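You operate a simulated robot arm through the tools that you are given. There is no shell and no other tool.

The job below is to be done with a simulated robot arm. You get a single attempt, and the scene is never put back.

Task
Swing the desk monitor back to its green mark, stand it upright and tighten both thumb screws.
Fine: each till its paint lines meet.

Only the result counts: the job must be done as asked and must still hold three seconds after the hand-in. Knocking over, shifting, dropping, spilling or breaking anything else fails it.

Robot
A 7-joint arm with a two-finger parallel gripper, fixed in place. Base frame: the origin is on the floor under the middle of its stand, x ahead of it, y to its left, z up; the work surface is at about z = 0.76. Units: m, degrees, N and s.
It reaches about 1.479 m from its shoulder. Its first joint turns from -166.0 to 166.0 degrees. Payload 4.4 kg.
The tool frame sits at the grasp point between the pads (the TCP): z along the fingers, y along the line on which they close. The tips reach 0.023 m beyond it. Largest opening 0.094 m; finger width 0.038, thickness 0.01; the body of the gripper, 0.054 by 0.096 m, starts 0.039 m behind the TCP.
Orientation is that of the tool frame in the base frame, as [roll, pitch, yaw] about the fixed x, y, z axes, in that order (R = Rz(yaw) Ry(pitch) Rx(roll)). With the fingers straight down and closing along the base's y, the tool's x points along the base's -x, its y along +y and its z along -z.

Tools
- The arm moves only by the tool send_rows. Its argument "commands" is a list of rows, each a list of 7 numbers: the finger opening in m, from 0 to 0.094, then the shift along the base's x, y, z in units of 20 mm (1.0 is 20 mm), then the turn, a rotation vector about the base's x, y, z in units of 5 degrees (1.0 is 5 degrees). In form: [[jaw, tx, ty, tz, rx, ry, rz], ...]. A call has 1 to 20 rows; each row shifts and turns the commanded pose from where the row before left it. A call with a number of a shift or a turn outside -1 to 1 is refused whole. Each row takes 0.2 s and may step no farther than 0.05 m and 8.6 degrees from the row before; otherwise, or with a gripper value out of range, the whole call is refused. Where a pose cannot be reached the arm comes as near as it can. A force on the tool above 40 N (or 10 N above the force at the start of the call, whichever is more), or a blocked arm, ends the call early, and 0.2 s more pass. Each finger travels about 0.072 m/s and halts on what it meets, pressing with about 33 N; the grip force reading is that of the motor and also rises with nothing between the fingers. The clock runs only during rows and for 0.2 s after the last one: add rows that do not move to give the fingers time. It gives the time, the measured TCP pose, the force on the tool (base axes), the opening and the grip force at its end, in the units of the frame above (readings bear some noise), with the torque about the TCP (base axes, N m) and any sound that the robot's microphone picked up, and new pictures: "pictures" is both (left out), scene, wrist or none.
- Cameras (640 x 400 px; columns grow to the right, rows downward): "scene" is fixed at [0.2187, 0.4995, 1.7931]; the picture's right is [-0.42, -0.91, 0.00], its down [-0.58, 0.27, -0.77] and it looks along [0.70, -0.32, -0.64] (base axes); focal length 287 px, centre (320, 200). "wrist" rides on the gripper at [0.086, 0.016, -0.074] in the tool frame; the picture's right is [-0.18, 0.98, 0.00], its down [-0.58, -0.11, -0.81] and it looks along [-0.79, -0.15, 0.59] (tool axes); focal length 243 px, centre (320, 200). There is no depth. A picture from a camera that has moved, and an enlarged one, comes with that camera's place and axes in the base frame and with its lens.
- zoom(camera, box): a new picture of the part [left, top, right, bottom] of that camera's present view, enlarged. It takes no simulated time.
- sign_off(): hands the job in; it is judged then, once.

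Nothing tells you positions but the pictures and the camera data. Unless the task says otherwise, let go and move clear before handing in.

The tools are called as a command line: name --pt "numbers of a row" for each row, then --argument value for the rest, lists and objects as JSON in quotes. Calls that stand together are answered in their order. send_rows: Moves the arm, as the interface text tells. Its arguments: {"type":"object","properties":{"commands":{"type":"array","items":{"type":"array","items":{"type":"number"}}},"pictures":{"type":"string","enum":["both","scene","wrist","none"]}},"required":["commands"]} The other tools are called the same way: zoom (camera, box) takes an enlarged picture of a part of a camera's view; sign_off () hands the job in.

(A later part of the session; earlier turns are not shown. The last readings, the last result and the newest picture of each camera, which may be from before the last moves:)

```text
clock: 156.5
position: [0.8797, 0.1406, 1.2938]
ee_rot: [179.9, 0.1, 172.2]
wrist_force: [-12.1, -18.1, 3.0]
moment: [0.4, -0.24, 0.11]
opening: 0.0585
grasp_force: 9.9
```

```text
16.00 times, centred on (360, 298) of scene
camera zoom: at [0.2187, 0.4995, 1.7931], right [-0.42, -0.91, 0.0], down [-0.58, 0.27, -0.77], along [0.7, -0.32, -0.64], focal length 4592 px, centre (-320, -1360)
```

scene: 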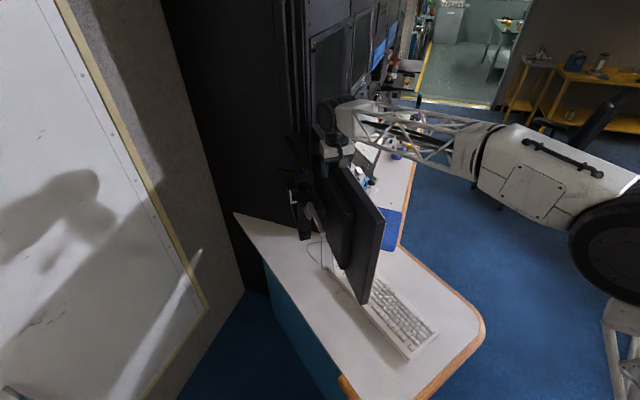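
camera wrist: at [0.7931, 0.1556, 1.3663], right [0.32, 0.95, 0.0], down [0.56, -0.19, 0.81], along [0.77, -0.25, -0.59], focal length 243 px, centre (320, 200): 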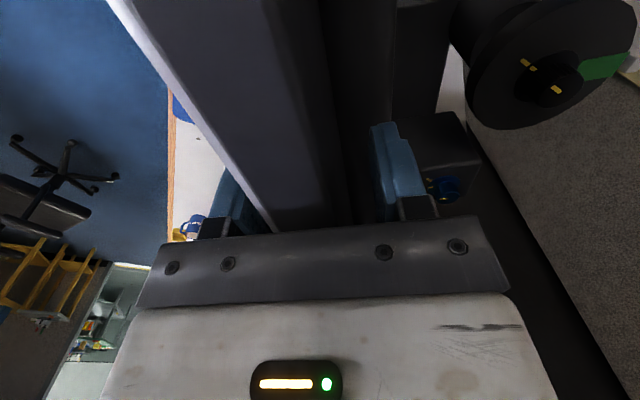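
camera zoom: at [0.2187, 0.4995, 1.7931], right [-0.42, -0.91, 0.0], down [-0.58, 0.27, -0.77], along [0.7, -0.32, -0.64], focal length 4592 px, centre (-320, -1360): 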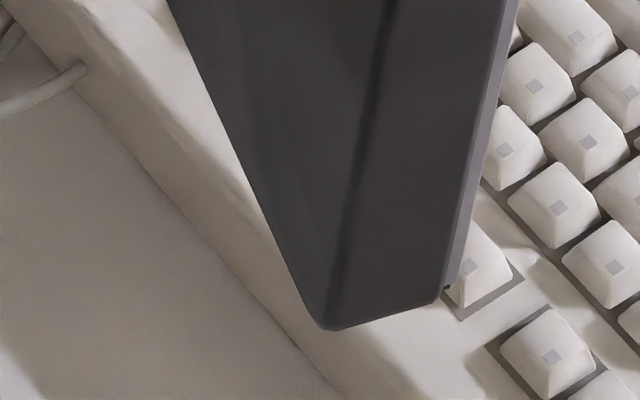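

send_rows --pt "0.05 0.014 0.1 0 0 0 0" --pt "0.05 0 0 0 0 0 0" --pictures "scene"

zoom --camera "scene" --box '[360, 205, 400, 230]'

zoom --camera "scene" --box '[340, 285, 380, 310]'

```text
clock: 157.1
position: [0.8796, 0.1421, 1.2954]
ee_rot: [179.8, 0.0, 172.2]
wrist_force: [-4.5, -22.1, 11.1]
moment: [0.13, 0.15, 0.41]
opening: 0.0598
grasp_force: 11.6
```

scene: 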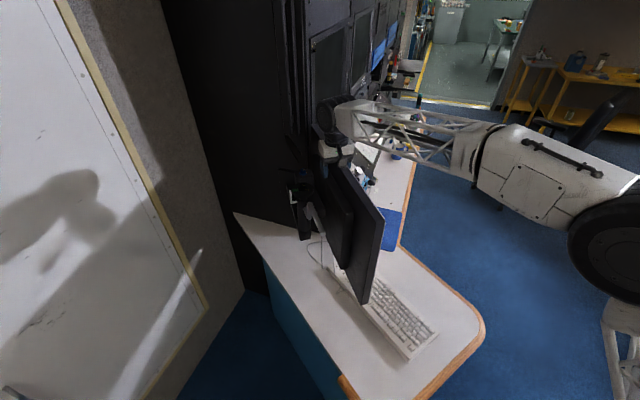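

```text
16.00 times, centred on (380, 218) of scene
camera zoom: at [0.2187, 0.4995, 1.7931], right [-0.42, -0.91, 0.0], down [-0.58, 0.27, -0.77], along [0.7, -0.32, -0.64], focal length 4592 px, centre (-640, -80)
```

zoom: 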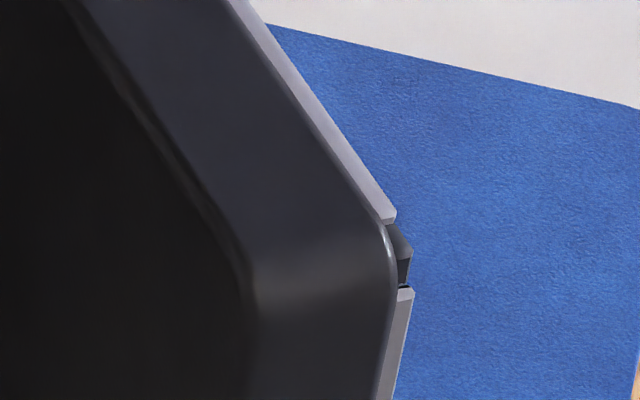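

```text
16.00 times, centred on (360, 298) of scene
camera zoom: at [0.2187, 0.4995, 1.7931], right [-0.42, -0.91, 0.0], down [-0.58, 0.27, -0.77], along [0.7, -0.32, -0.64], focal length 4592 px, centre (-320, -1360)
```

zoom: 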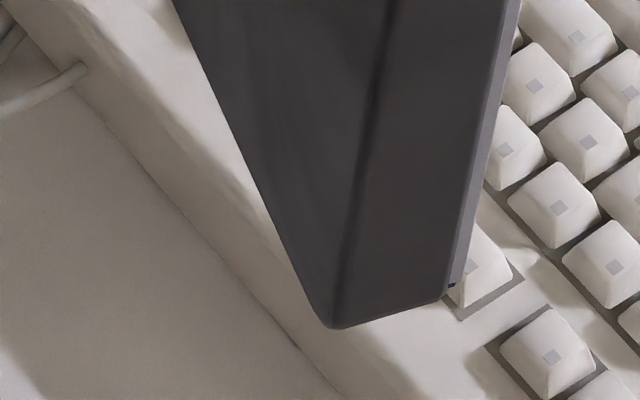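

send_rows --pt "0.05 0.014 0.1 0 0 0 0" --pt "0.05 0.007 0.05 0 0 0 0" --pt "0.05 0 0 0 0 0 0" --pictures "none"

send_rows --pt "0.06 -0.014 -0.1 0 0 0 0" --pt "0.07 -0.028 -0.2 0 0 0 0" --pt "0.07 -0.028 -0.2 0 0 0 0" --pt "0.07 -0.028 -0.2 0 0 0 0" --pt "0.07 0 0 0 0 0 0" --pictures "scene"

zoom --camera "scene" --box '[360, 205, 400, 230]'

zoom --camera "scene" --box '[340, 285, 380, 310]'

```text
clock: 157.9
position: [0.8795, 0.1452, 1.2933]
ee_rot: [179.9, 0.1, 172.1]
wrist_force: [-5.4, -29.4, 15.9]
moment: [-1.0, 0.45, 0.48]
opening: 0.0629
grasp_force: 15.0
```

```text
clock: 159.1
position: [0.8783, 0.131, 1.2935]
ee_rot: [179.9, 0.0, 172.2]
wrist_force: [0.5, 0.2, -0.1]
moment: [0.01, -0.02, -0.01]
opening: 0.07
grasp_force: 0.1
```

scene: 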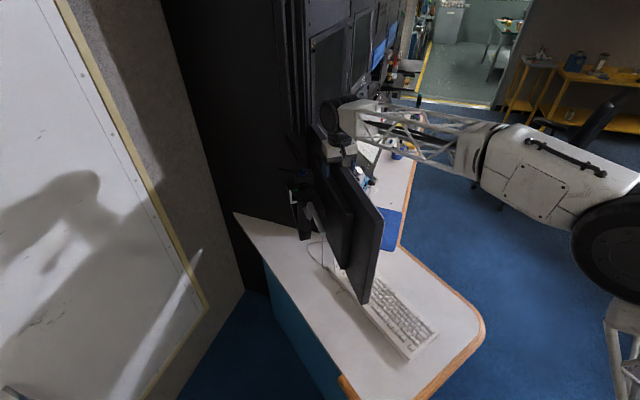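

```text
16.00 times, centred on (380, 218) of scene
camera zoom: at [0.2187, 0.4995, 1.7931], right [-0.42, -0.91, 0.0], down [-0.58, 0.27, -0.77], along [0.7, -0.32, -0.64], focal length 4592 px, centre (-640, -80)
```

zoom: 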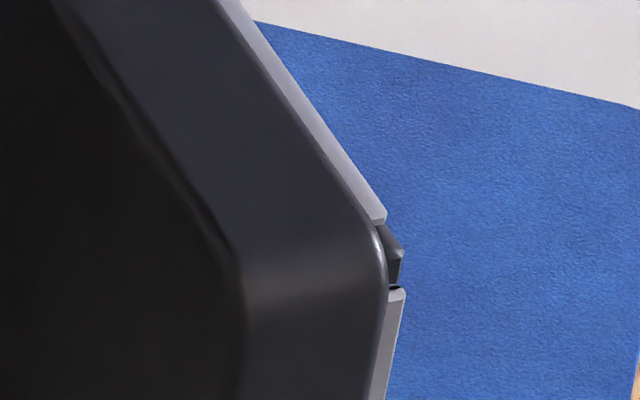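

```text
16.00 times, centred on (360, 298) of scene
camera zoom: at [0.2187, 0.4995, 1.7931], right [-0.42, -0.91, 0.0], down [-0.58, 0.27, -0.77], along [0.7, -0.32, -0.64], focal length 4592 px, centre (-320, -1360)
```

zoom: 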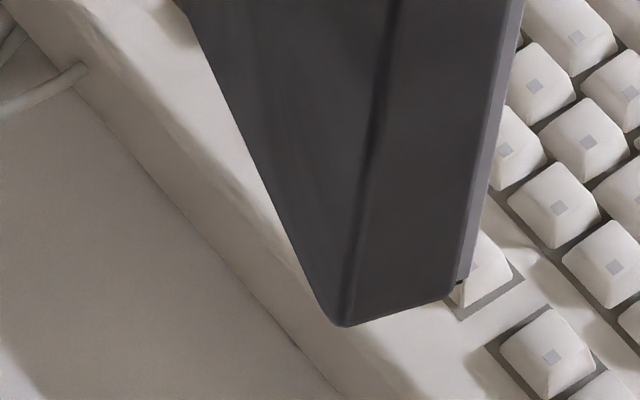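

The monitor now stays put, within about 0.3° of vertical by the scene view. I'll cross-check from its near end with the wrist camera looking along its plane.

send_rows --pt "0.08 0 0 1 0 0 0" --pt "0.08 0 0 1 0 0 0" --pt "0.08 0 0 1 0 0 0" --pt "0.08 0 0 1 0 0 0" --pt "0.08 -0.5 0.1 1 0 0 0.2" --pt "0.08 -1 0.12 1 0 0 0.2" --pt "0.08 -1 0.12 1 0 0 0.2" --pt "0.08 -1 0.12 1 0 0 0.2" --pt "0.08 -1 0.12 1 0 0 0.2" --pt "0.08 -1 0.12 1 0 0 0.2" --pt "0.08 -1 0.12 0.2 0 0 0.2" --pt "0.08 -1 0.12 0 0 0 0.2" --pt "0.08 -1 0.12 0 0 0 0.2" --pt "0.08 -1 0.12 0 0 0 0.2" --pt "0.08 -1 0.12 0 0 0 0.2" --pt "0.08 -1 0.12 0 0 0 0" --pt "0.08 -1 0.12 0 0 0 0" --pt "0.08 -1 0.12 0 0 0 0" --pt "0.08 -1 0.12 0 0 0 0" --pt "0.08 -1 0.12 0 0 0 0" --pictures "none"

send_rows --pt "0.08 -1 0.12 0 0 0 0" --pt "0.08 -1 0.12 0 0 0 0" --pt "0.08 -1 0.1 0 0 0 0" --pt "0.094 0 0 0 0 0 0" --pictures "both"

zoom --camera "wrist" --box '[250, 0, 400, 220]'

zoom --camera "wrist" --box '[280, 0, 380, 62]'

zoom --camera "wrist" --box '[280, 60, 380, 122]'

```text
clock: 163.3
position: [0.5672, 0.1698, 1.4967]
ee_rot: [179.8, 0.0, -176.8]
wrist_force: [0.1, 0.1, 0.2]
moment: [0.01, -0.03, 0.0]
opening: 0.0801
grasp_force: 0.0
```

```text
clock: 164.3
position: [0.5065, 0.1768, 1.4965]
ee_rot: [179.9, 0.0, -176.9]
wrist_force: [-0.3, 0.1, 1.1]
moment: [0.0, 0.01, -0.03]
opening: 0.094
grasp_force: 0.1
camera wrist: at [0.4188, 0.1879, 1.5705], right [0.13, 0.99, 0.0], down [0.59, -0.08, 0.81], along [0.8, -0.1, -0.59], focal length 243 px, centre (320, 200)
```

scene: 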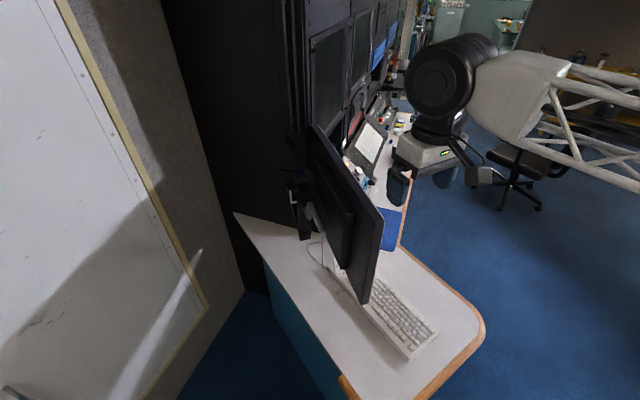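
wrist: 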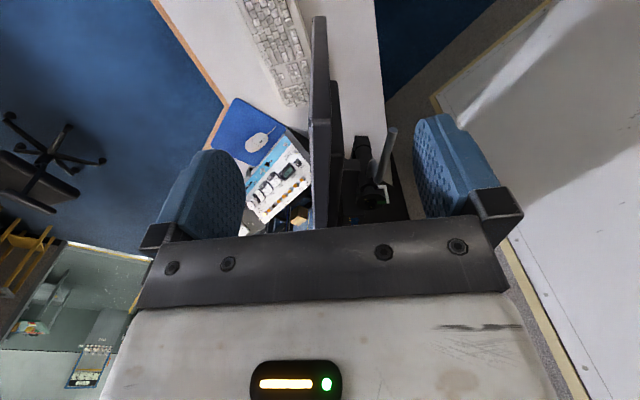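

```text
1.82 times, centred on (325, 110) of wrist
camera zoom: at [0.4188, 0.1879, 1.5705], right [0.13, 0.99, 0.0], down [0.59, -0.08, 0.81], along [0.8, -0.1, -0.59], focal length 441 px, centre (311, 364)
```

zoom: 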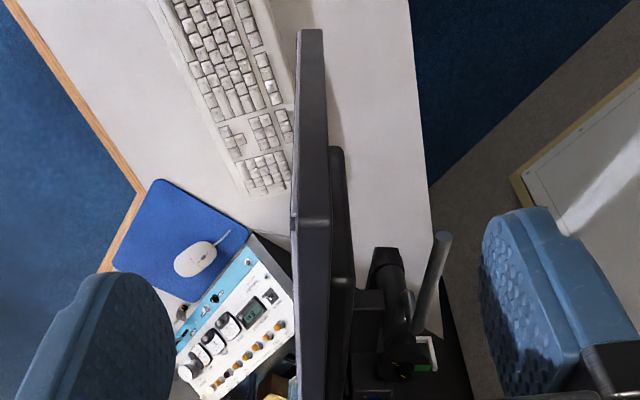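

```text
6.40 times, centred on (330, 31) of wrist
camera zoom: at [0.4188, 0.1879, 1.5705], right [0.13, 0.99, 0.0], down [0.59, -0.08, 0.81], along [0.8, -0.1, -0.59], focal length 1553 px, centre (256, 1282)
```

zoom: 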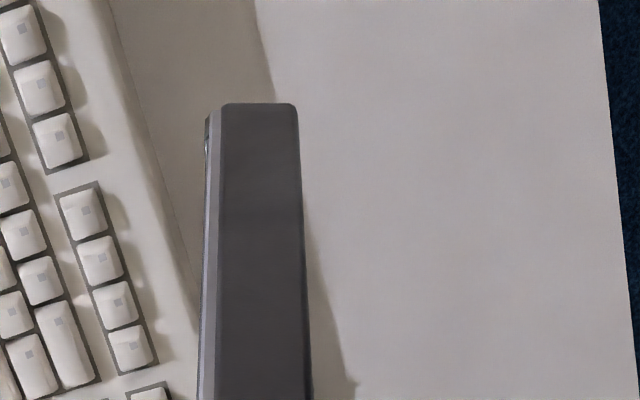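

```text
6.40 times, centred on (330, 91) of wrist
camera zoom: at [0.4188, 0.1879, 1.5705], right [0.13, 0.99, 0.0], down [0.59, -0.08, 0.81], along [0.8, -0.1, -0.59], focal length 1553 px, centre (256, 898)
```

zoom: 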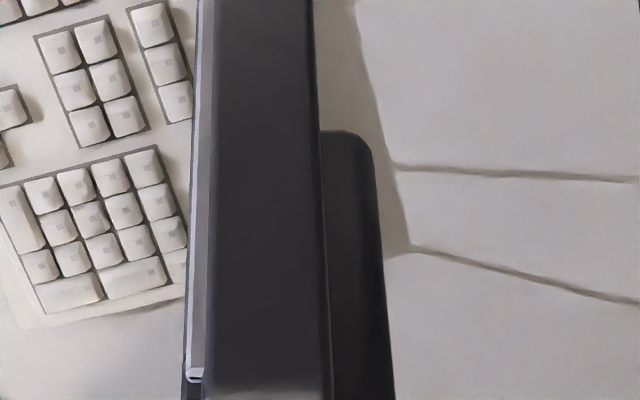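

From its near end too, the monitor is upright within about 0.3°. Now I return to the blue screw to finish the last ~30°.

send_rows --pt "0.08 1 0.07 0 0 0 0" --pt "0.08 1 0.07 0 0 0 0" --pt "0.08 1 0.07 0 0 0 0" --pt "0.08 1 0.07 0 0 0 0" --pt "0.08 1 0.07 0 0 0 0" --pt "0.08 1 0.07 0 0 0 0" --pt "0.08 1 0.07 0 0 0 0" --pt "0.08 1 0.07 0 0 0 0" --pt "0.08 1 0.07 0 0 0 0" --pt "0.08 1 0.07 0 0 0 0" --pt "0.08 1 0.07 0 0 0 -1" --pt "0.08 1 0.07 0 0 0 -1" --pt "0.08 1 0.07 0 0 0 -1" --pt "0.08 1 0.07 0 0 0 -1" --pt "0.08 1 0.07 0 0 0 -1" --pt "0.08 1 0.07 0 0 0 -1" --pt "0.08 1 0.07 0 0 0 -0.6" --pt "0.08 1 0.07 0 0 0 0" --pt "0.08 1 0.07 0 0 0 0" --pt "0.08 1 0.07 0 0 0 0" --pictures "none"

send_rows --pt "0.08 1 0.06 0 0 0 0" --pt "0.08 1 0.06 -0.5 0 0 0" --pt "0.08 1 0.06 -1 0 0 0" --pt "0.07 1 0.06 -1 0 0 0" --pt "0.06 0.04 0 -1 0 0 0" --pt "0.06 0 0 -1 0 0 0" --pt "0.06 0 0 -1 0 0 0" --pt "0.06 0 0 -1 0 0 0" --pt "0.06 0 0 -1 0 0 0" --pt "0.06 0 0 0 0 0 0" --pictures "both"

zoom --camera "wrist" --box '[240, 40, 400, 200]'

```text
clock: 168.5
position: [0.9097, 0.2052, 1.4971]
ee_rot: [179.8, 0.1, 150.1]
wrist_force: [0.1, 0.8, -0.1]
moment: [0.01, -0.02, 0.02]
opening: 0.08
grasp_force: 0.1
```

```text
clock: 170.7
position: [0.9885, 0.2108, 1.3479]
ee_rot: [179.8, 0.1, 150.1]
wrist_force: [-0.2, 1.1, -0.3]
moment: [-0.01, 0.0, -0.02]
opening: 0.06
grasp_force: 0.1
camera wrist: at [0.9209, 0.2682, 1.4205], right [0.65, 0.76, 0.0], down [0.45, -0.39, 0.81], along [0.61, -0.52, -0.59], focal length 243 px, centre (320, 200)
```

scene: 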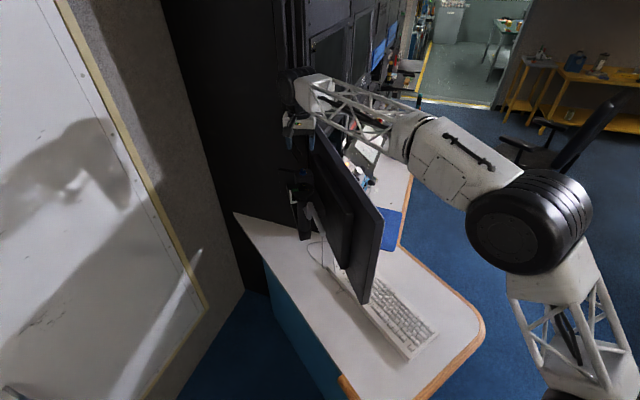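
wrist: 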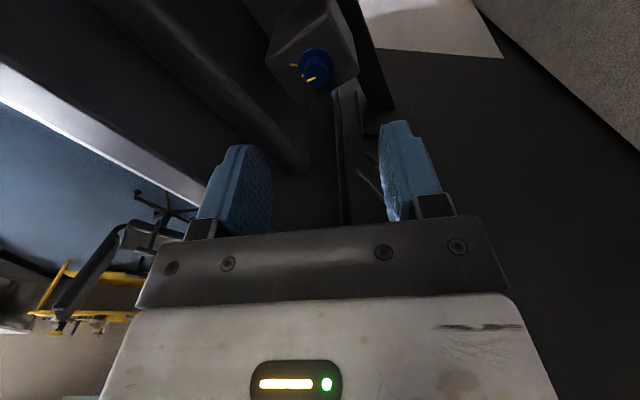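

```text
2.50 times, centred on (320, 120) of wrist
camera zoom: at [0.9209, 0.2682, 1.4205], right [0.65, 0.76, 0.0], down [0.45, -0.39, 0.81], along [0.61, -0.52, -0.59], focal length 606 px, centre (320, 400)
```

zoom: 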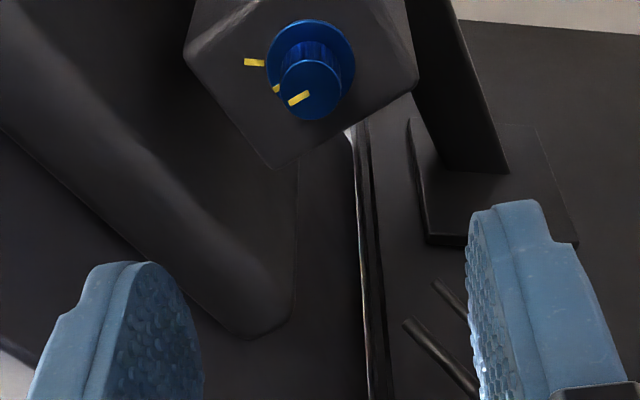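

send_rows --pt "0.05 -0.03 -0.06 -1 0 0 0" --pt "0.045 0 0 -1 0 0 0" --pt "0.04 0 0 -1 0 0 0" --pt "0.04 0 0 -1 0 0 0" --pt "0.04 0 0 -0.63 0 0 0" --pt "0.025 0 0 0 0 0 0" --pt "0.01 0 0 0 0 0 0" --pt "0.0 0 0 0 0 0 0" --pt "0.0 0 0 0 0 0 0" --pictures "none"

```text
clock: 172.7
position: [0.9873, 0.2086, 1.2545]
ee_rot: [179.8, 0.0, 150.2]
wrist_force: [-0.3, 0.3, -0.8]
moment: [-0.29, 0.13, -0.05]
opening: 0.0166
grasp_force: 44.8
```

send_rows --pt "0.0 0 0 0 0 0 -0.5" --pt "0.0 0 0 0 0 0 -0.5" --pt "0.0 0 0 0 0 0 -0.5" --pt "0.0 0 0 0 0 0 -0.5" --pt "0.0 0 0 0 0 0 0" --pictures "none"

send_rows --pt "0.0 0 0 0 0 0 -0.5" --pt "0.0 0 0 0 0 0 -0.5" --pt "0.0 0 0 0 0 0 -0.5" --pt "0.0 0 0 0 0 0 -0.5" --pt "0.0 0 0 0 0 0 0" --pictures "none"

```text
clock: 173.9
position: [0.9871, 0.2085, 1.2547]
ee_rot: [179.8, 0.0, 140.1]
wrist_force: [-18.2, 2.7, -3.0]
moment: [-0.04, 0.63, -0.05]
opening: 0.0169
grasp_force: 45.4
```

```text
clock: 175.1
position: [0.989, 0.2081, 1.2559]
ee_rot: [179.7, 0.1, 130.0]
wrist_force: [-12.3, -3.0, -2.9]
moment: [-0.29, 0.38, -0.03]
opening: 0.0162
grasp_force: 44.9
```

send_rows --pt "0.0 -0.012 -0.008 0 0 0 0" --pt "0.0 0 0 0 0 0 -0.5" --pt "0.0 0 0 0 0 0 -0.5" --pt "0.0 0 0 0 0 0 -0.5" --pt "0.0 0 0 0 0 0 -0.5" --pt "0.0 0 0 0 0 0 -0.5" --pt "0.0 0 0 0 0 0 0" --pictures "scene"

zoom --camera "scene" --box '[360, 205, 400, 230]'

```text
clock: 176.7
position: [0.9882, 0.2081, 1.2547]
ee_rot: [179.8, 0.2, 117.5]
wrist_force: [33.3, 5.2, -2.0]
moment: [0.03, -0.58, -0.05]
opening: 0.0165
grasp_force: 44.4
```

scene: 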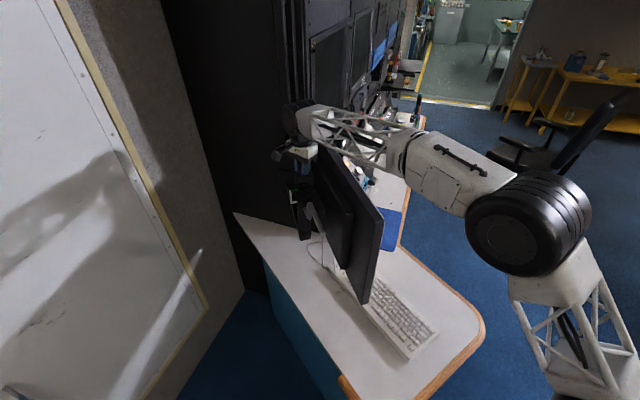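

```text
16.00 times, centred on (380, 218) of scene
camera zoom: at [0.2187, 0.4995, 1.7931], right [-0.42, -0.91, 0.0], down [-0.58, 0.27, -0.77], along [0.7, -0.32, -0.64], focal length 4592 px, centre (-640, -80)
```

zoom: 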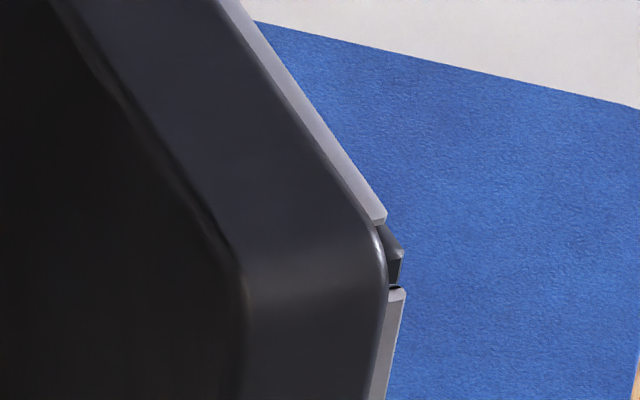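

The monitor hasn't budged. I open and rise to inspect the blue screw's lines.

send_rows --pt "0.02 0.02 0 0 0 0 0" --pt "0.034 0 0 0 0 0 0" --pt "0.036 0 0 1 0 0 0" --pt "0.05 0 0 1 0 0 0" --pt "0.06 0 0 1 0 0 0" --pt "0.06 0 0 1 0 0 0" --pt "0.06 0 0 0 0 0 0" --pictures "both"

zoom --camera "wrist" --box '[270, 30, 370, 130]'

zoom --camera "scene" --box '[290, 155, 325, 200]'

```text
clock: 178.3
position: [0.9883, 0.2078, 1.3352]
ee_rot: [179.8, 0.0, 117.7]
wrist_force: [0.3, 0.2, -0.3]
moment: [-0.01, 0.03, 0.05]
opening: 0.06
grasp_force: 0.0
camera wrist: at [0.962, 0.2923, 1.4084], right [0.96, 0.29, 0.0], down [0.17, -0.57, 0.81], along [0.24, -0.77, -0.59], focal length 243 px, centre (320, 200)
```

scene: 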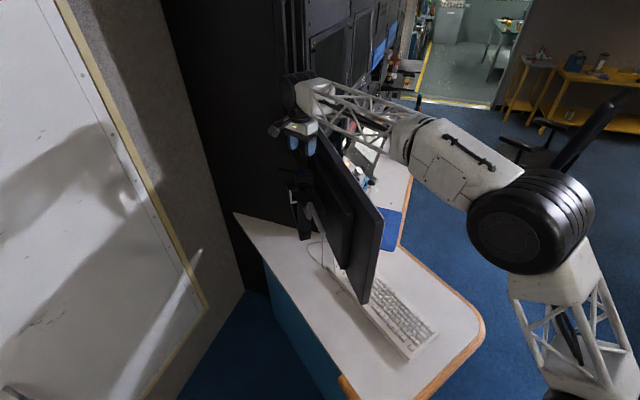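
wrist: 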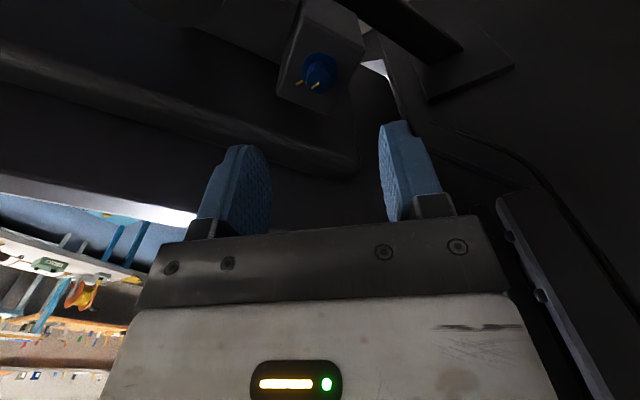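

```text
4.00 times, centred on (320, 80) of wrist
camera zoom: at [0.962, 0.2923, 1.4084], right [0.96, 0.29, 0.0], down [0.17, -0.57, 0.81], along [0.24, -0.77, -0.59], focal length 970 px, centre (320, 680)
```

zoom: 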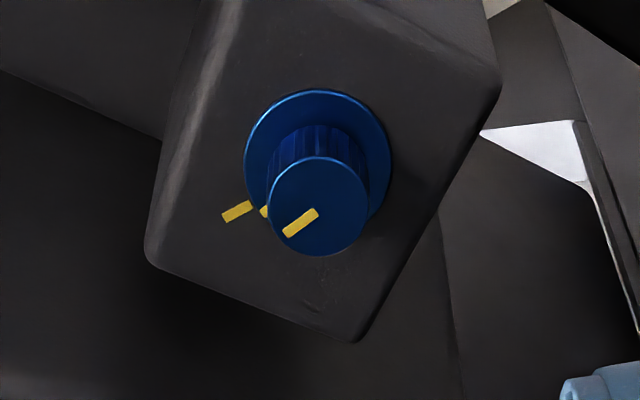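

```text
8.89 times, centred on (308, 178) of scene
camera zoom: at [0.2187, 0.4995, 1.7931], right [-0.42, -0.91, 0.0], down [-0.58, 0.27, -0.77], along [0.7, -0.32, -0.64], focal length 2551 px, centre (431, 400)
```

zoom: 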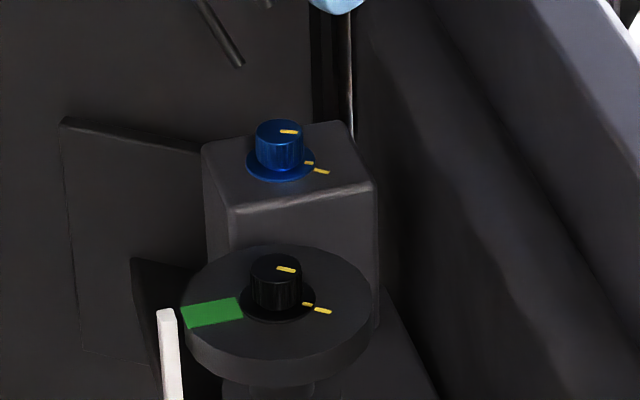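

The blue lines are about 7° from meeting. I go back down and add that.

send_rows --pt "0.05 0 0.04 -1 0 0 0" --pt "0.045 0 0 -1 0 0 0" --pt "0.04 0 0 -1 0 0 0" --pt "0.04 0 0 -1 0 0 0" --pt "0.025 0 0 0 0 0 0" --pt "0.01 0 0 0 0 0 0" --pt "0.0 0 0 0 0 0 0" --pt "0.0 0 0 0 0 0 0" --pictures "none"

```text
clock: 180.1
position: [0.9885, 0.2081, 1.2547]
ee_rot: [180.0, 0.0, 117.6]
wrist_force: [-15.2, -2.6, 1.5]
moment: [-0.01, 0.3, -0.08]
opening: 0.0167
grasp_force: 45.0
stopped in row 8: the force on the tool passed its limit at 41 N (the readings are from after the stop); the commanded pose is now the measured one
```

send_rows --pt "0.0 -0.02 -0.01 0 0 0 0" --pt "0.0 0 0 0 0 0 -0.3" --pt "0.0 0 0 0 0 0 -0.3" --pt "0.0 0 0 0 0 0 -0.3" --pt "0.0 0 0 0 0 0 -0.3" --pt "0.0 0 0 0 0 0 -0.3" --pt "0.0 0 0 0 0 0 0" --pictures "none"

```text
clock: 181.7
position: [0.9893, 0.2087, 1.2555]
ee_rot: [179.9, 0.1, 110.1]
wrist_force: [-17.8, -1.6, 2.1]
moment: [-0.04, 0.31, -0.12]
opening: 0.0166
grasp_force: 45.3
```

Now I let go, rise and view it from the mark's own direction.

send_rows --pt "0.02 0 0 0 0 0 0" --pt "0.034 0 0 0 0 0 0" --pt "0.036 0 0 1 0 0 0" --pt "0.05 0 0 1 0 0 0" --pt "0.06 0 0 1 0 0 0" --pt "0.06 0 0 1 0 0 0" --pt "0.06 0 0 0.7 0 0 1" --pt "0.06 -0.25 -0.33 0 0 0 1" --pt "0.06 -0.25 -0.33 0 0 0 1" --pt "0.06 -0.25 -0.33 0 0 0 1" --pt "0.06 -0.25 -0.33 0 0 0 1" --pt "0.06 -0.25 -0.33 0 0 0 1" --pt "0.06 -0.25 -0.33 0 0 0 1" --pt "0.06 -0.25 -0.33 0 0 0 1" --pt "0.06 -0.25 -0.33 0 0 0 1" --pt "0.06 -0.25 -0.33 0 0 0 1" --pt "0.06 -0.25 -0.33 0 0 0 1" --pt "0.06 -0.25 -0.33 0 0 0 1" --pt "0.06 -0.25 -0.33 0 0 0 1" --pt "0.06 -0.25 -0.33 0 0 0 1" --pictures "none"

send_rows --pt "0.06 -0.25 -0.3 0 0 0 1" --pt "0.06 0 0 0 0 0 1" --pt "0.06 0 0 0 0 0 1" --pt "0.06 0 0 0 0 0 1" --pt "0.06 0 0 0 0 0 1" --pt "0.06 0 0 0 0 0 1" --pt "0.06 0 0 0 0 0 1" --pt "0.06 0 0 0 0 0 1" --pt "0.094 0 0 0 0 0 1" --pt "0.094 0 0 0 0 0 0" --pictures "both"

zoom --camera "wrist" --box '[240, 100, 400, 220]'

```text
clock: 185.9
position: [0.9247, 0.1226, 1.3488]
ee_rot: [179.9, -0.1, -179.8]
wrist_force: [0.5, -0.4, -0.1]
moment: [0.0, 0.03, 0.02]
opening: 0.0598
grasp_force: 0.2
```

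```text
clock: 188.1
position: [0.9183, 0.1166, 1.3487]
ee_rot: [179.8, 0.0, -134.7]
wrist_force: [0.1, -0.2, 0.2]
moment: [-0.01, -0.02, 0.02]
opening: 0.0939
grasp_force: 0.1
camera wrist: at [0.8458, 0.067, 1.4218], right [-0.57, 0.82, 0.0], down [0.49, 0.33, 0.81], along [0.66, 0.46, -0.59], focal length 243 px, centre (320, 200)
```

scene: 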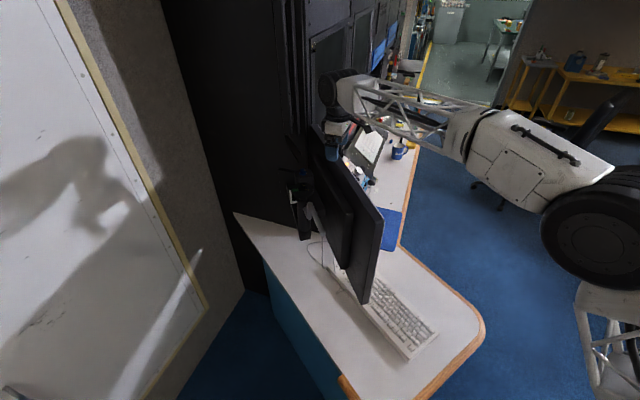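
wrist: 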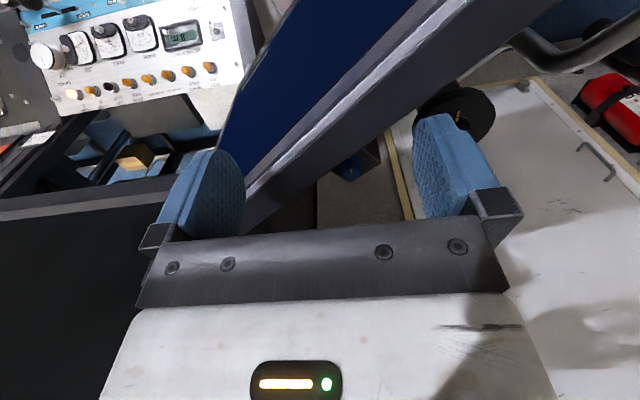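

```text
3.33 times, centred on (320, 160) of wrist
camera zoom: at [0.8458, 0.067, 1.4218], right [-0.57, 0.82, 0.0], down [0.49, 0.33, 0.81], along [0.66, 0.46, -0.59], focal length 809 px, centre (320, 333)
```

zoom: 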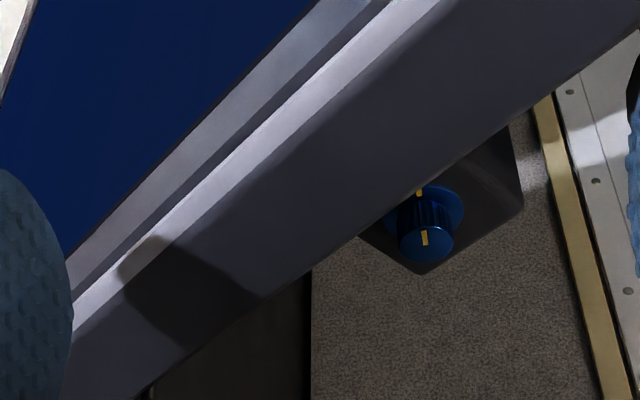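

The monitor's edge hides the block's mark; I move closer and higher.

send_rows --pt "0.094 0.6 0.6 0.5 0 0 0" --pt "0.094 0.6 0.6 0.5 0 0 0" --pt "0.094 0.6 0.6 0.5 0 0 0" --pt "0.094 0.6 0.6 0 0 0 0" --pt "0.094 0 0 0 0 0 0" --pictures "wrist"

zoom --camera "wrist" --box '[270, 60, 390, 150]'

```text
clock: 189.3
position: [0.9651, 0.1633, 1.3781]
ee_rot: [179.9, 0.0, -134.8]
wrist_force: [0.8, 0.3, -0.1]
moment: [-0.02, 0.04, 0.0]
opening: 0.0941
grasp_force: 0.2
camera wrist: at [0.8933, 0.1142, 1.4521], right [-0.57, 0.82, 0.0], down [0.49, 0.33, 0.81], along [0.66, 0.46, -0.59], focal length 243 px, centre (320, 200)
```

wrist: 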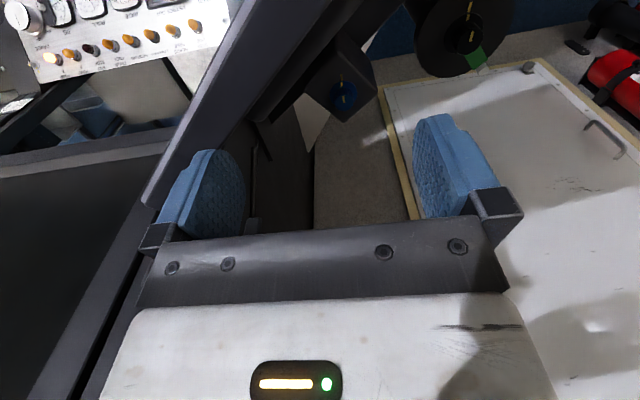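

```text
4.44 times, centred on (330, 105) of wrist
camera zoom: at [0.8933, 0.1142, 1.4521], right [-0.57, 0.82, 0.0], down [0.49, 0.33, 0.81], along [0.66, 0.46, -0.59], focal length 1078 px, centre (276, 622)
```

zoom: 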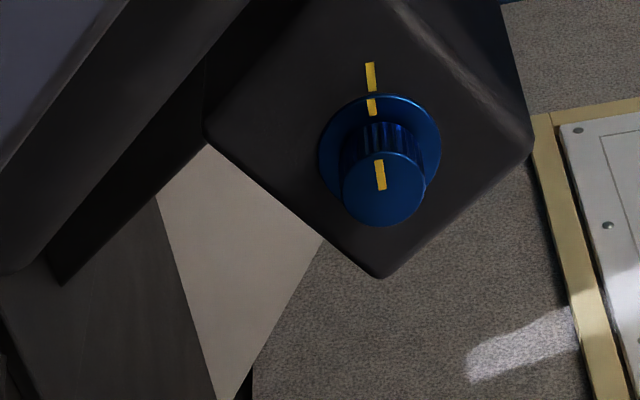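

The blue line is about 3° short. I return to it, grip, and add about 3°.

send_rows --pt "0.08 0.15 0.32 0 0 0 -1" --pt "0.08 0.15 0.32 0 0 0 -1" --pt "0.07 0.15 0.32 0 0 0 -1" --pt "0.06 0.15 0.32 0 0 0 -1" --pt "0.06 0.15 0.32 0 0 0 -1" --pt "0.06 0.15 0.32 0 0 0 -1" --pt "0.06 0.18 0.3 0 0 0 -1" --pt "0.06 0 0 -1 0 0 0" --pt "0.06 0 0 -1 0 0 0" --pt "0.05 0 0 0 0 0 0" --pictures "wrist"

zoom --camera "wrist" --box '[240, 40, 400, 200]'

```text
clock: 191.5
position: [0.9879, 0.2096, 1.3388]
ee_rot: [179.9, 0.1, -169.9]
wrist_force: [0.2, 0.2, -0.6]
moment: [0.02, -0.01, 0.01]
opening: 0.0499
grasp_force: 0.0
camera wrist: at [0.8998, 0.2096, 1.4122], right [0.01, 1.0, 0.0], down [0.59, -0.01, 0.81], along [0.81, -0.01, -0.59], focal length 243 px, centre (320, 200)
```

wrist: 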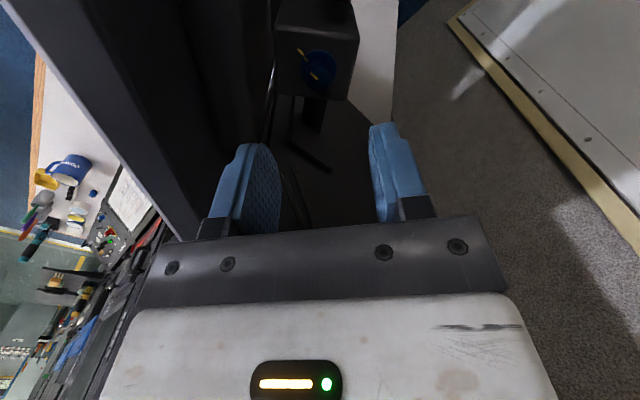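

```text
2.50 times, centred on (320, 120) of wrist
camera zoom: at [0.8998, 0.2096, 1.4122], right [0.01, 1.0, 0.0], down [0.59, -0.01, 0.81], along [0.81, -0.01, -0.59], focal length 606 px, centre (320, 400)
```

zoom: 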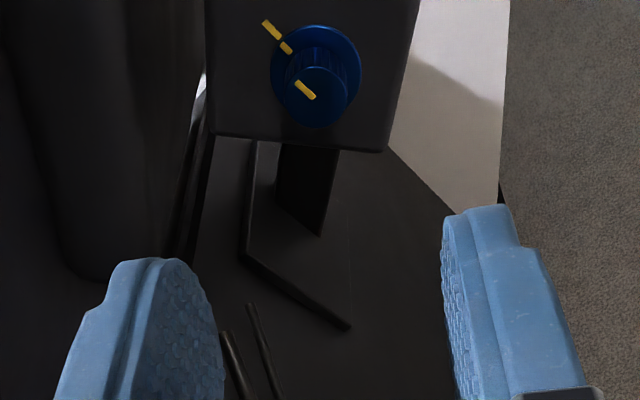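

send_rows --pt "0.05 -0.04 -0.09 -1 0 0 0" --pt "0.045 0 0 -1 0 0 0" --pt "0.04 0 0 -1 0 0 0" --pt "0.04 0 0 -1 0 0 0" --pt "0.04 0 0 -0.2 0 0 0" --pt "0.025 0 0 0 0 0 0" --pt "0.01 0 0 0 0 0 0" --pt "0.0 0 0 0 0 0 0" --pt "0.0 0 0 0 0 0 0" --pictures "none"

```text
clock: 193.5
position: [0.9879, 0.2079, 1.2546]
ee_rot: [179.9, 0.1, -169.9]
wrist_force: [-1.7, 16.4, -0.9]
moment: [0.07, 0.01, 0.09]
opening: 0.0164
grasp_force: 45.0
```

send_rows --pt "0.0 0 0.03 0 0 0 0" --pt "0.0 0 0 0 0 0 -0.2" --pt "0.0 0 0 0 0 0 -0.2" --pt "0.0 0 0 0 0 0 -0.25" --pt "0.0 0 0 0 0 0 0" --pt "0.0 0 0 0 0 0 0" --pictures "none"

```text
clock: 194.9
position: [0.987, 0.2063, 1.2544]
ee_rot: [179.8, -0.1, -173.1]
wrist_force: [-11.6, -2.1, -0.2]
moment: [-0.23, 0.3, 0.1]
opening: 0.0165
grasp_force: 45.3
```

send_rows --pt "0.02 0 0 0 0 0 0" --pt "0.034 0 0 0 0 0 0" --pt "0.036 0 0 1 0 0 0" --pt "0.05 0 0 1 0 0 0" --pt "0.06 0 0 1 0 0 0" --pt "0.06 0 0 1 0 0 0" --pt "0.06 0 0 1 0 0 0" --pt "0.06 -0.14 -0.28 1 0 0 1" --pt "0.06 -0.14 -0.28 0.15 0 0 1" --pt "0.06 -0.14 -0.28 0 0 0 1" --pt "0.06 -0.14 -0.28 0 0 0 1" --pt "0.06 -0.14 -0.28 0 0 0 1" --pt "0.06 -0.14 -0.28 0 0 0 1" --pt "0.06 -0.14 -0.28 0 0 0 1" --pt "0.094 -0.14 -0.28 0 0 0 0.6" --pt "0.094 0 0 0 0 0 0" --pictures "both"

zoom --camera "wrist" --box '[310, 60, 390, 120]'

zoom --camera "wrist" --box '[400, 0, 530, 90]'

zoom --camera "scene" --box '[290, 155, 325, 200]'

```text
clock: 198.3
position: [0.9655, 0.1631, 1.3779]
ee_rot: [179.9, 0.1, -135.1]
wrist_force: [0.0, 0.7, 0.2]
moment: [0.03, -0.01, 0.01]
opening: 0.094
grasp_force: 0.0
camera wrist: at [0.8924, 0.1133, 1.4513], right [-0.56, 0.83, 0.0], down [0.49, 0.33, 0.81], along [0.67, 0.46, -0.59], focal length 243 px, centre (320, 200)
```

scene: 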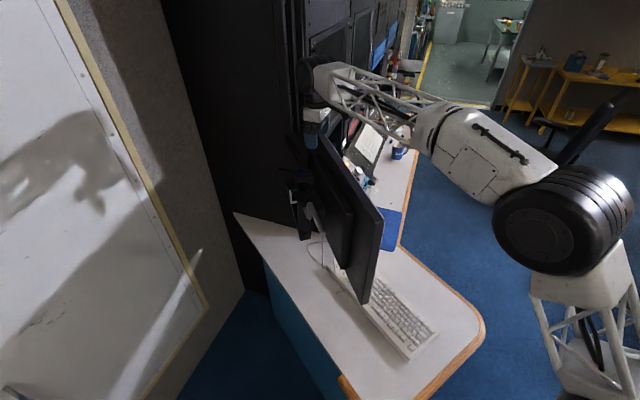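
wrist: 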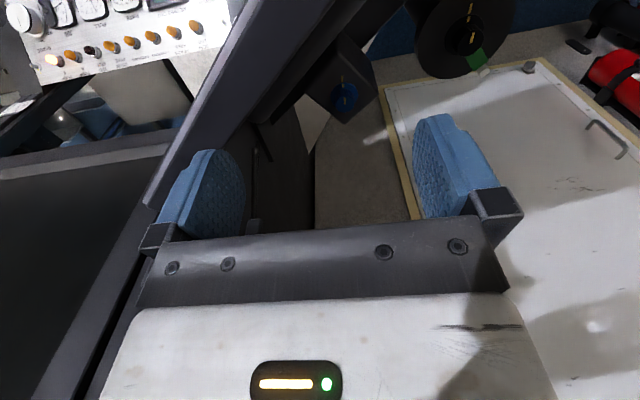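

```text
6.67 times, centred on (350, 90) of wrist
camera zoom: at [0.8924, 0.1133, 1.4513], right [-0.56, 0.83, 0.0], down [0.49, 0.33, 0.81], along [0.67, 0.46, -0.59], focal length 1618 px, centre (120, 933)
```

zoom: 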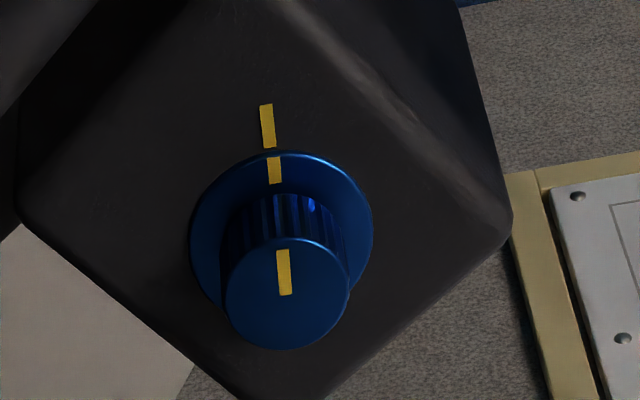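

```text
4.44 times, centred on (465, 45) of wrist
camera zoom: at [0.8924, 0.1133, 1.4513], right [-0.56, 0.83, 0.0], down [0.49, 0.33, 0.81], along [0.67, 0.46, -0.59], focal length 1078 px, centre (-324, 889)
```

zoom: 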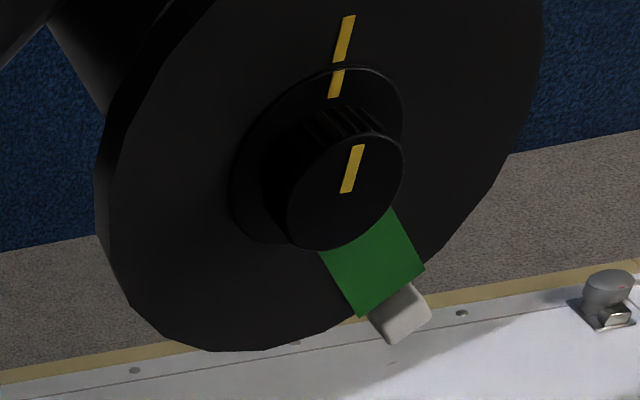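

```text
8.89 times, centred on (308, 178) of scene
camera zoom: at [0.2187, 0.4995, 1.7931], right [-0.42, -0.91, 0.0], down [-0.58, 0.27, -0.77], along [0.7, -0.32, -0.64], focal length 2551 px, centre (431, 400)
```

zoom: 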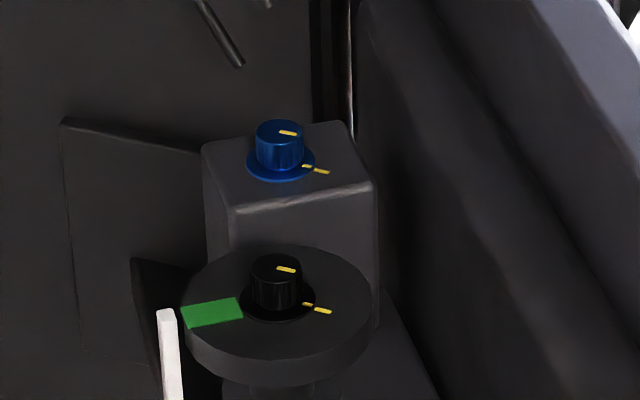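

Both screws' lines now run in a straight row. Next I verify tilt and swing once more: scene corners first, then the +y view of the pointer.

zoom --camera "scene" --box '[360, 205, 400, 230]'

zoom --camera "scene" --box '[340, 285, 380, 310]'

send_rows --pt "0.094 0 0.5 0.5 0 0 -1" --pt "0.094 0 0.7 0.5 0 0 -1" --pt "0.094 0 0.7 0.5 0 0 -1" --pt "0.094 0 0.7 0 0 0 -1" --pt "0.094 0 0.7 0 0 0 -1" --pt "0.094 0 0.7 0 0 0 -1" --pt "0.094 0 0.7 0 0 0 -1" --pt "0.094 -0.1 0.7 0 0 0 -1" --pt "0.094 -0.2 0.7 0 0 0 -1" --pt "0.094 -0.2 0.7 0 0 0 -1" --pt "0.094 -0.2 0.7 0 0 0 -1" --pt "0.094 -0.2 0.7 0 0 0 -1" --pt "0.094 -0.2 0.7 0 0 0 -1" --pt "0.094 -0.2 0.7 0 0 0 -1" --pt "0.094 -0.2 0.7 0 0 0 -1" --pt "0.094 -0.2 0.7 0 0 0 -1" --pt "0.094 -0.2 0.7 0 0 0 -1" --pt "0.094 -0.2 0.7 0 0 0 -1" --pt "0.094 -0.1 0.2 0 0 0 -1" --pt "0.094 0 0 0 0 0 -1" --pictures "none"

send_rows --pt "0.094 0 0 0 0 0 -1" --pt "0.094 0 0 0 0 0 -1" --pt "0.094 0 0 0 0 0 -1" --pt "0.094 0 0 0 0 0 -1" --pt "0.094 0 0 0 0 0 -1" --pt "0.094 0 0 -0.5 0 0 -1" --pt "0.094 0 0 -0.5 0 0 -1" --pt "0.094 0 0 -0.7 0 0 0" --pt "0.094 0 0 -0.5 0 0 0" --pt "0.094 0 0 0 0 0 0" --pictures "both"

zoom --camera "wrist" --box '[250, 120, 390, 220]'

```text
16.00 times, centred on (380, 218) of scene
camera zoom: at [0.2187, 0.4995, 1.7931], right [-0.42, -0.91, 0.0], down [-0.58, 0.27, -0.77], along [0.7, -0.32, -0.64], focal length 4592 px, centre (-640, -80)
```

zoom: 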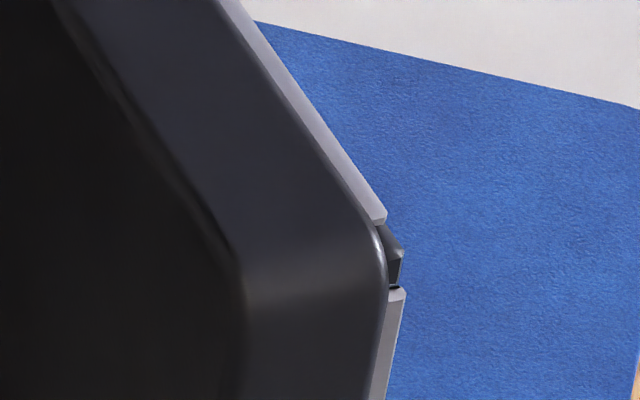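

```text
16.00 times, centred on (360, 298) of scene
camera zoom: at [0.2187, 0.4995, 1.7931], right [-0.42, -0.91, 0.0], down [-0.58, 0.27, -0.77], along [0.7, -0.32, -0.64], focal length 4592 px, centre (-320, -1360)
```

zoom: 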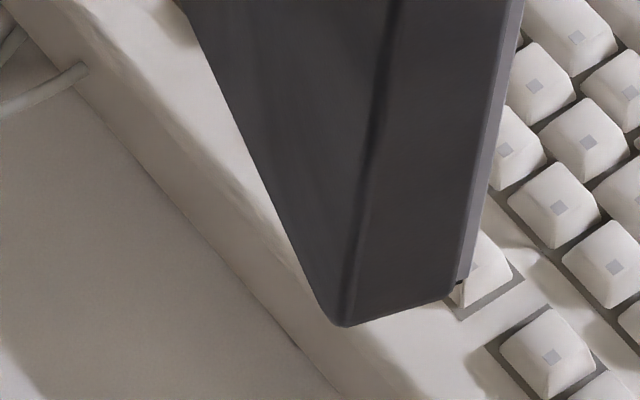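

```text
clock: 202.5
position: [0.9208, 0.4147, 1.4088]
ee_rot: [179.9, 0.0, 124.7]
wrist_force: [-0.6, 0.0, -0.1]
moment: [0.02, -0.01, 0.0]
opening: 0.0937
grasp_force: 0.1
```

```text
clock: 204.7
position: [0.9221, 0.4149, 1.3633]
ee_rot: [180.0, 0.0, 89.8]
wrist_force: [-0.3, 0.2, 0.0]
moment: [0.01, -0.01, -0.01]
opening: 0.0941
grasp_force: 0.0
camera wrist: at [0.9375, 0.501, 1.438], right [0.98, -0.19, 0.0], down [-0.11, -0.58, 0.81], along [-0.15, -0.79, -0.59], focal length 243 px, centre (320, 200)
```

scene: 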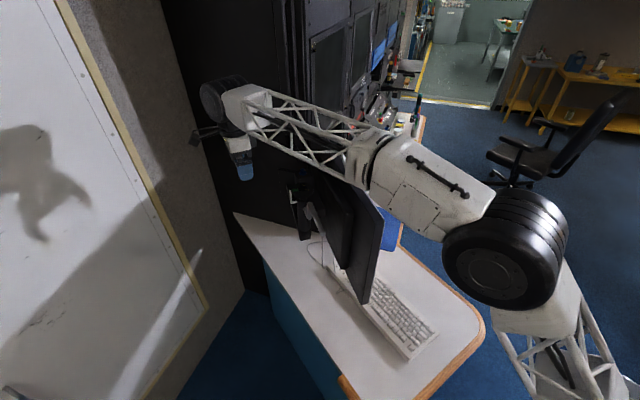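
wrist: 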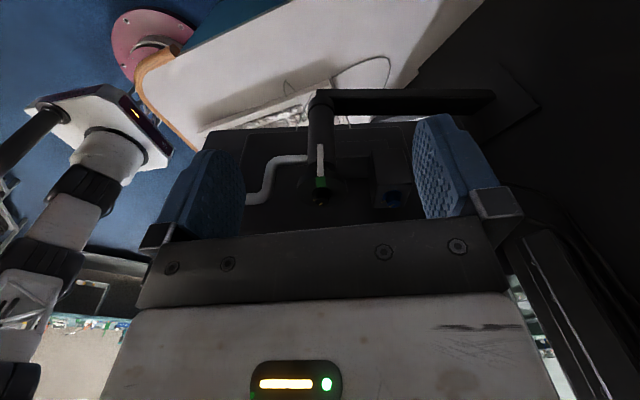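

```text
4.00 times, centred on (320, 170) of wrist
camera zoom: at [0.9375, 0.501, 1.438], right [0.98, -0.19, 0.0], down [-0.11, -0.58, 0.81], along [-0.15, -0.79, -0.59], focal length 970 px, centre (320, 320)
```

zoom: 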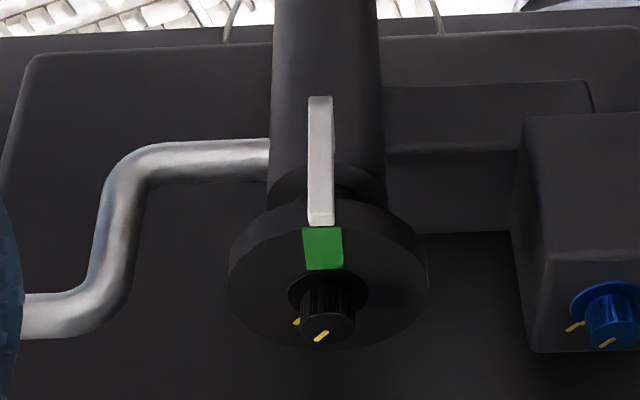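

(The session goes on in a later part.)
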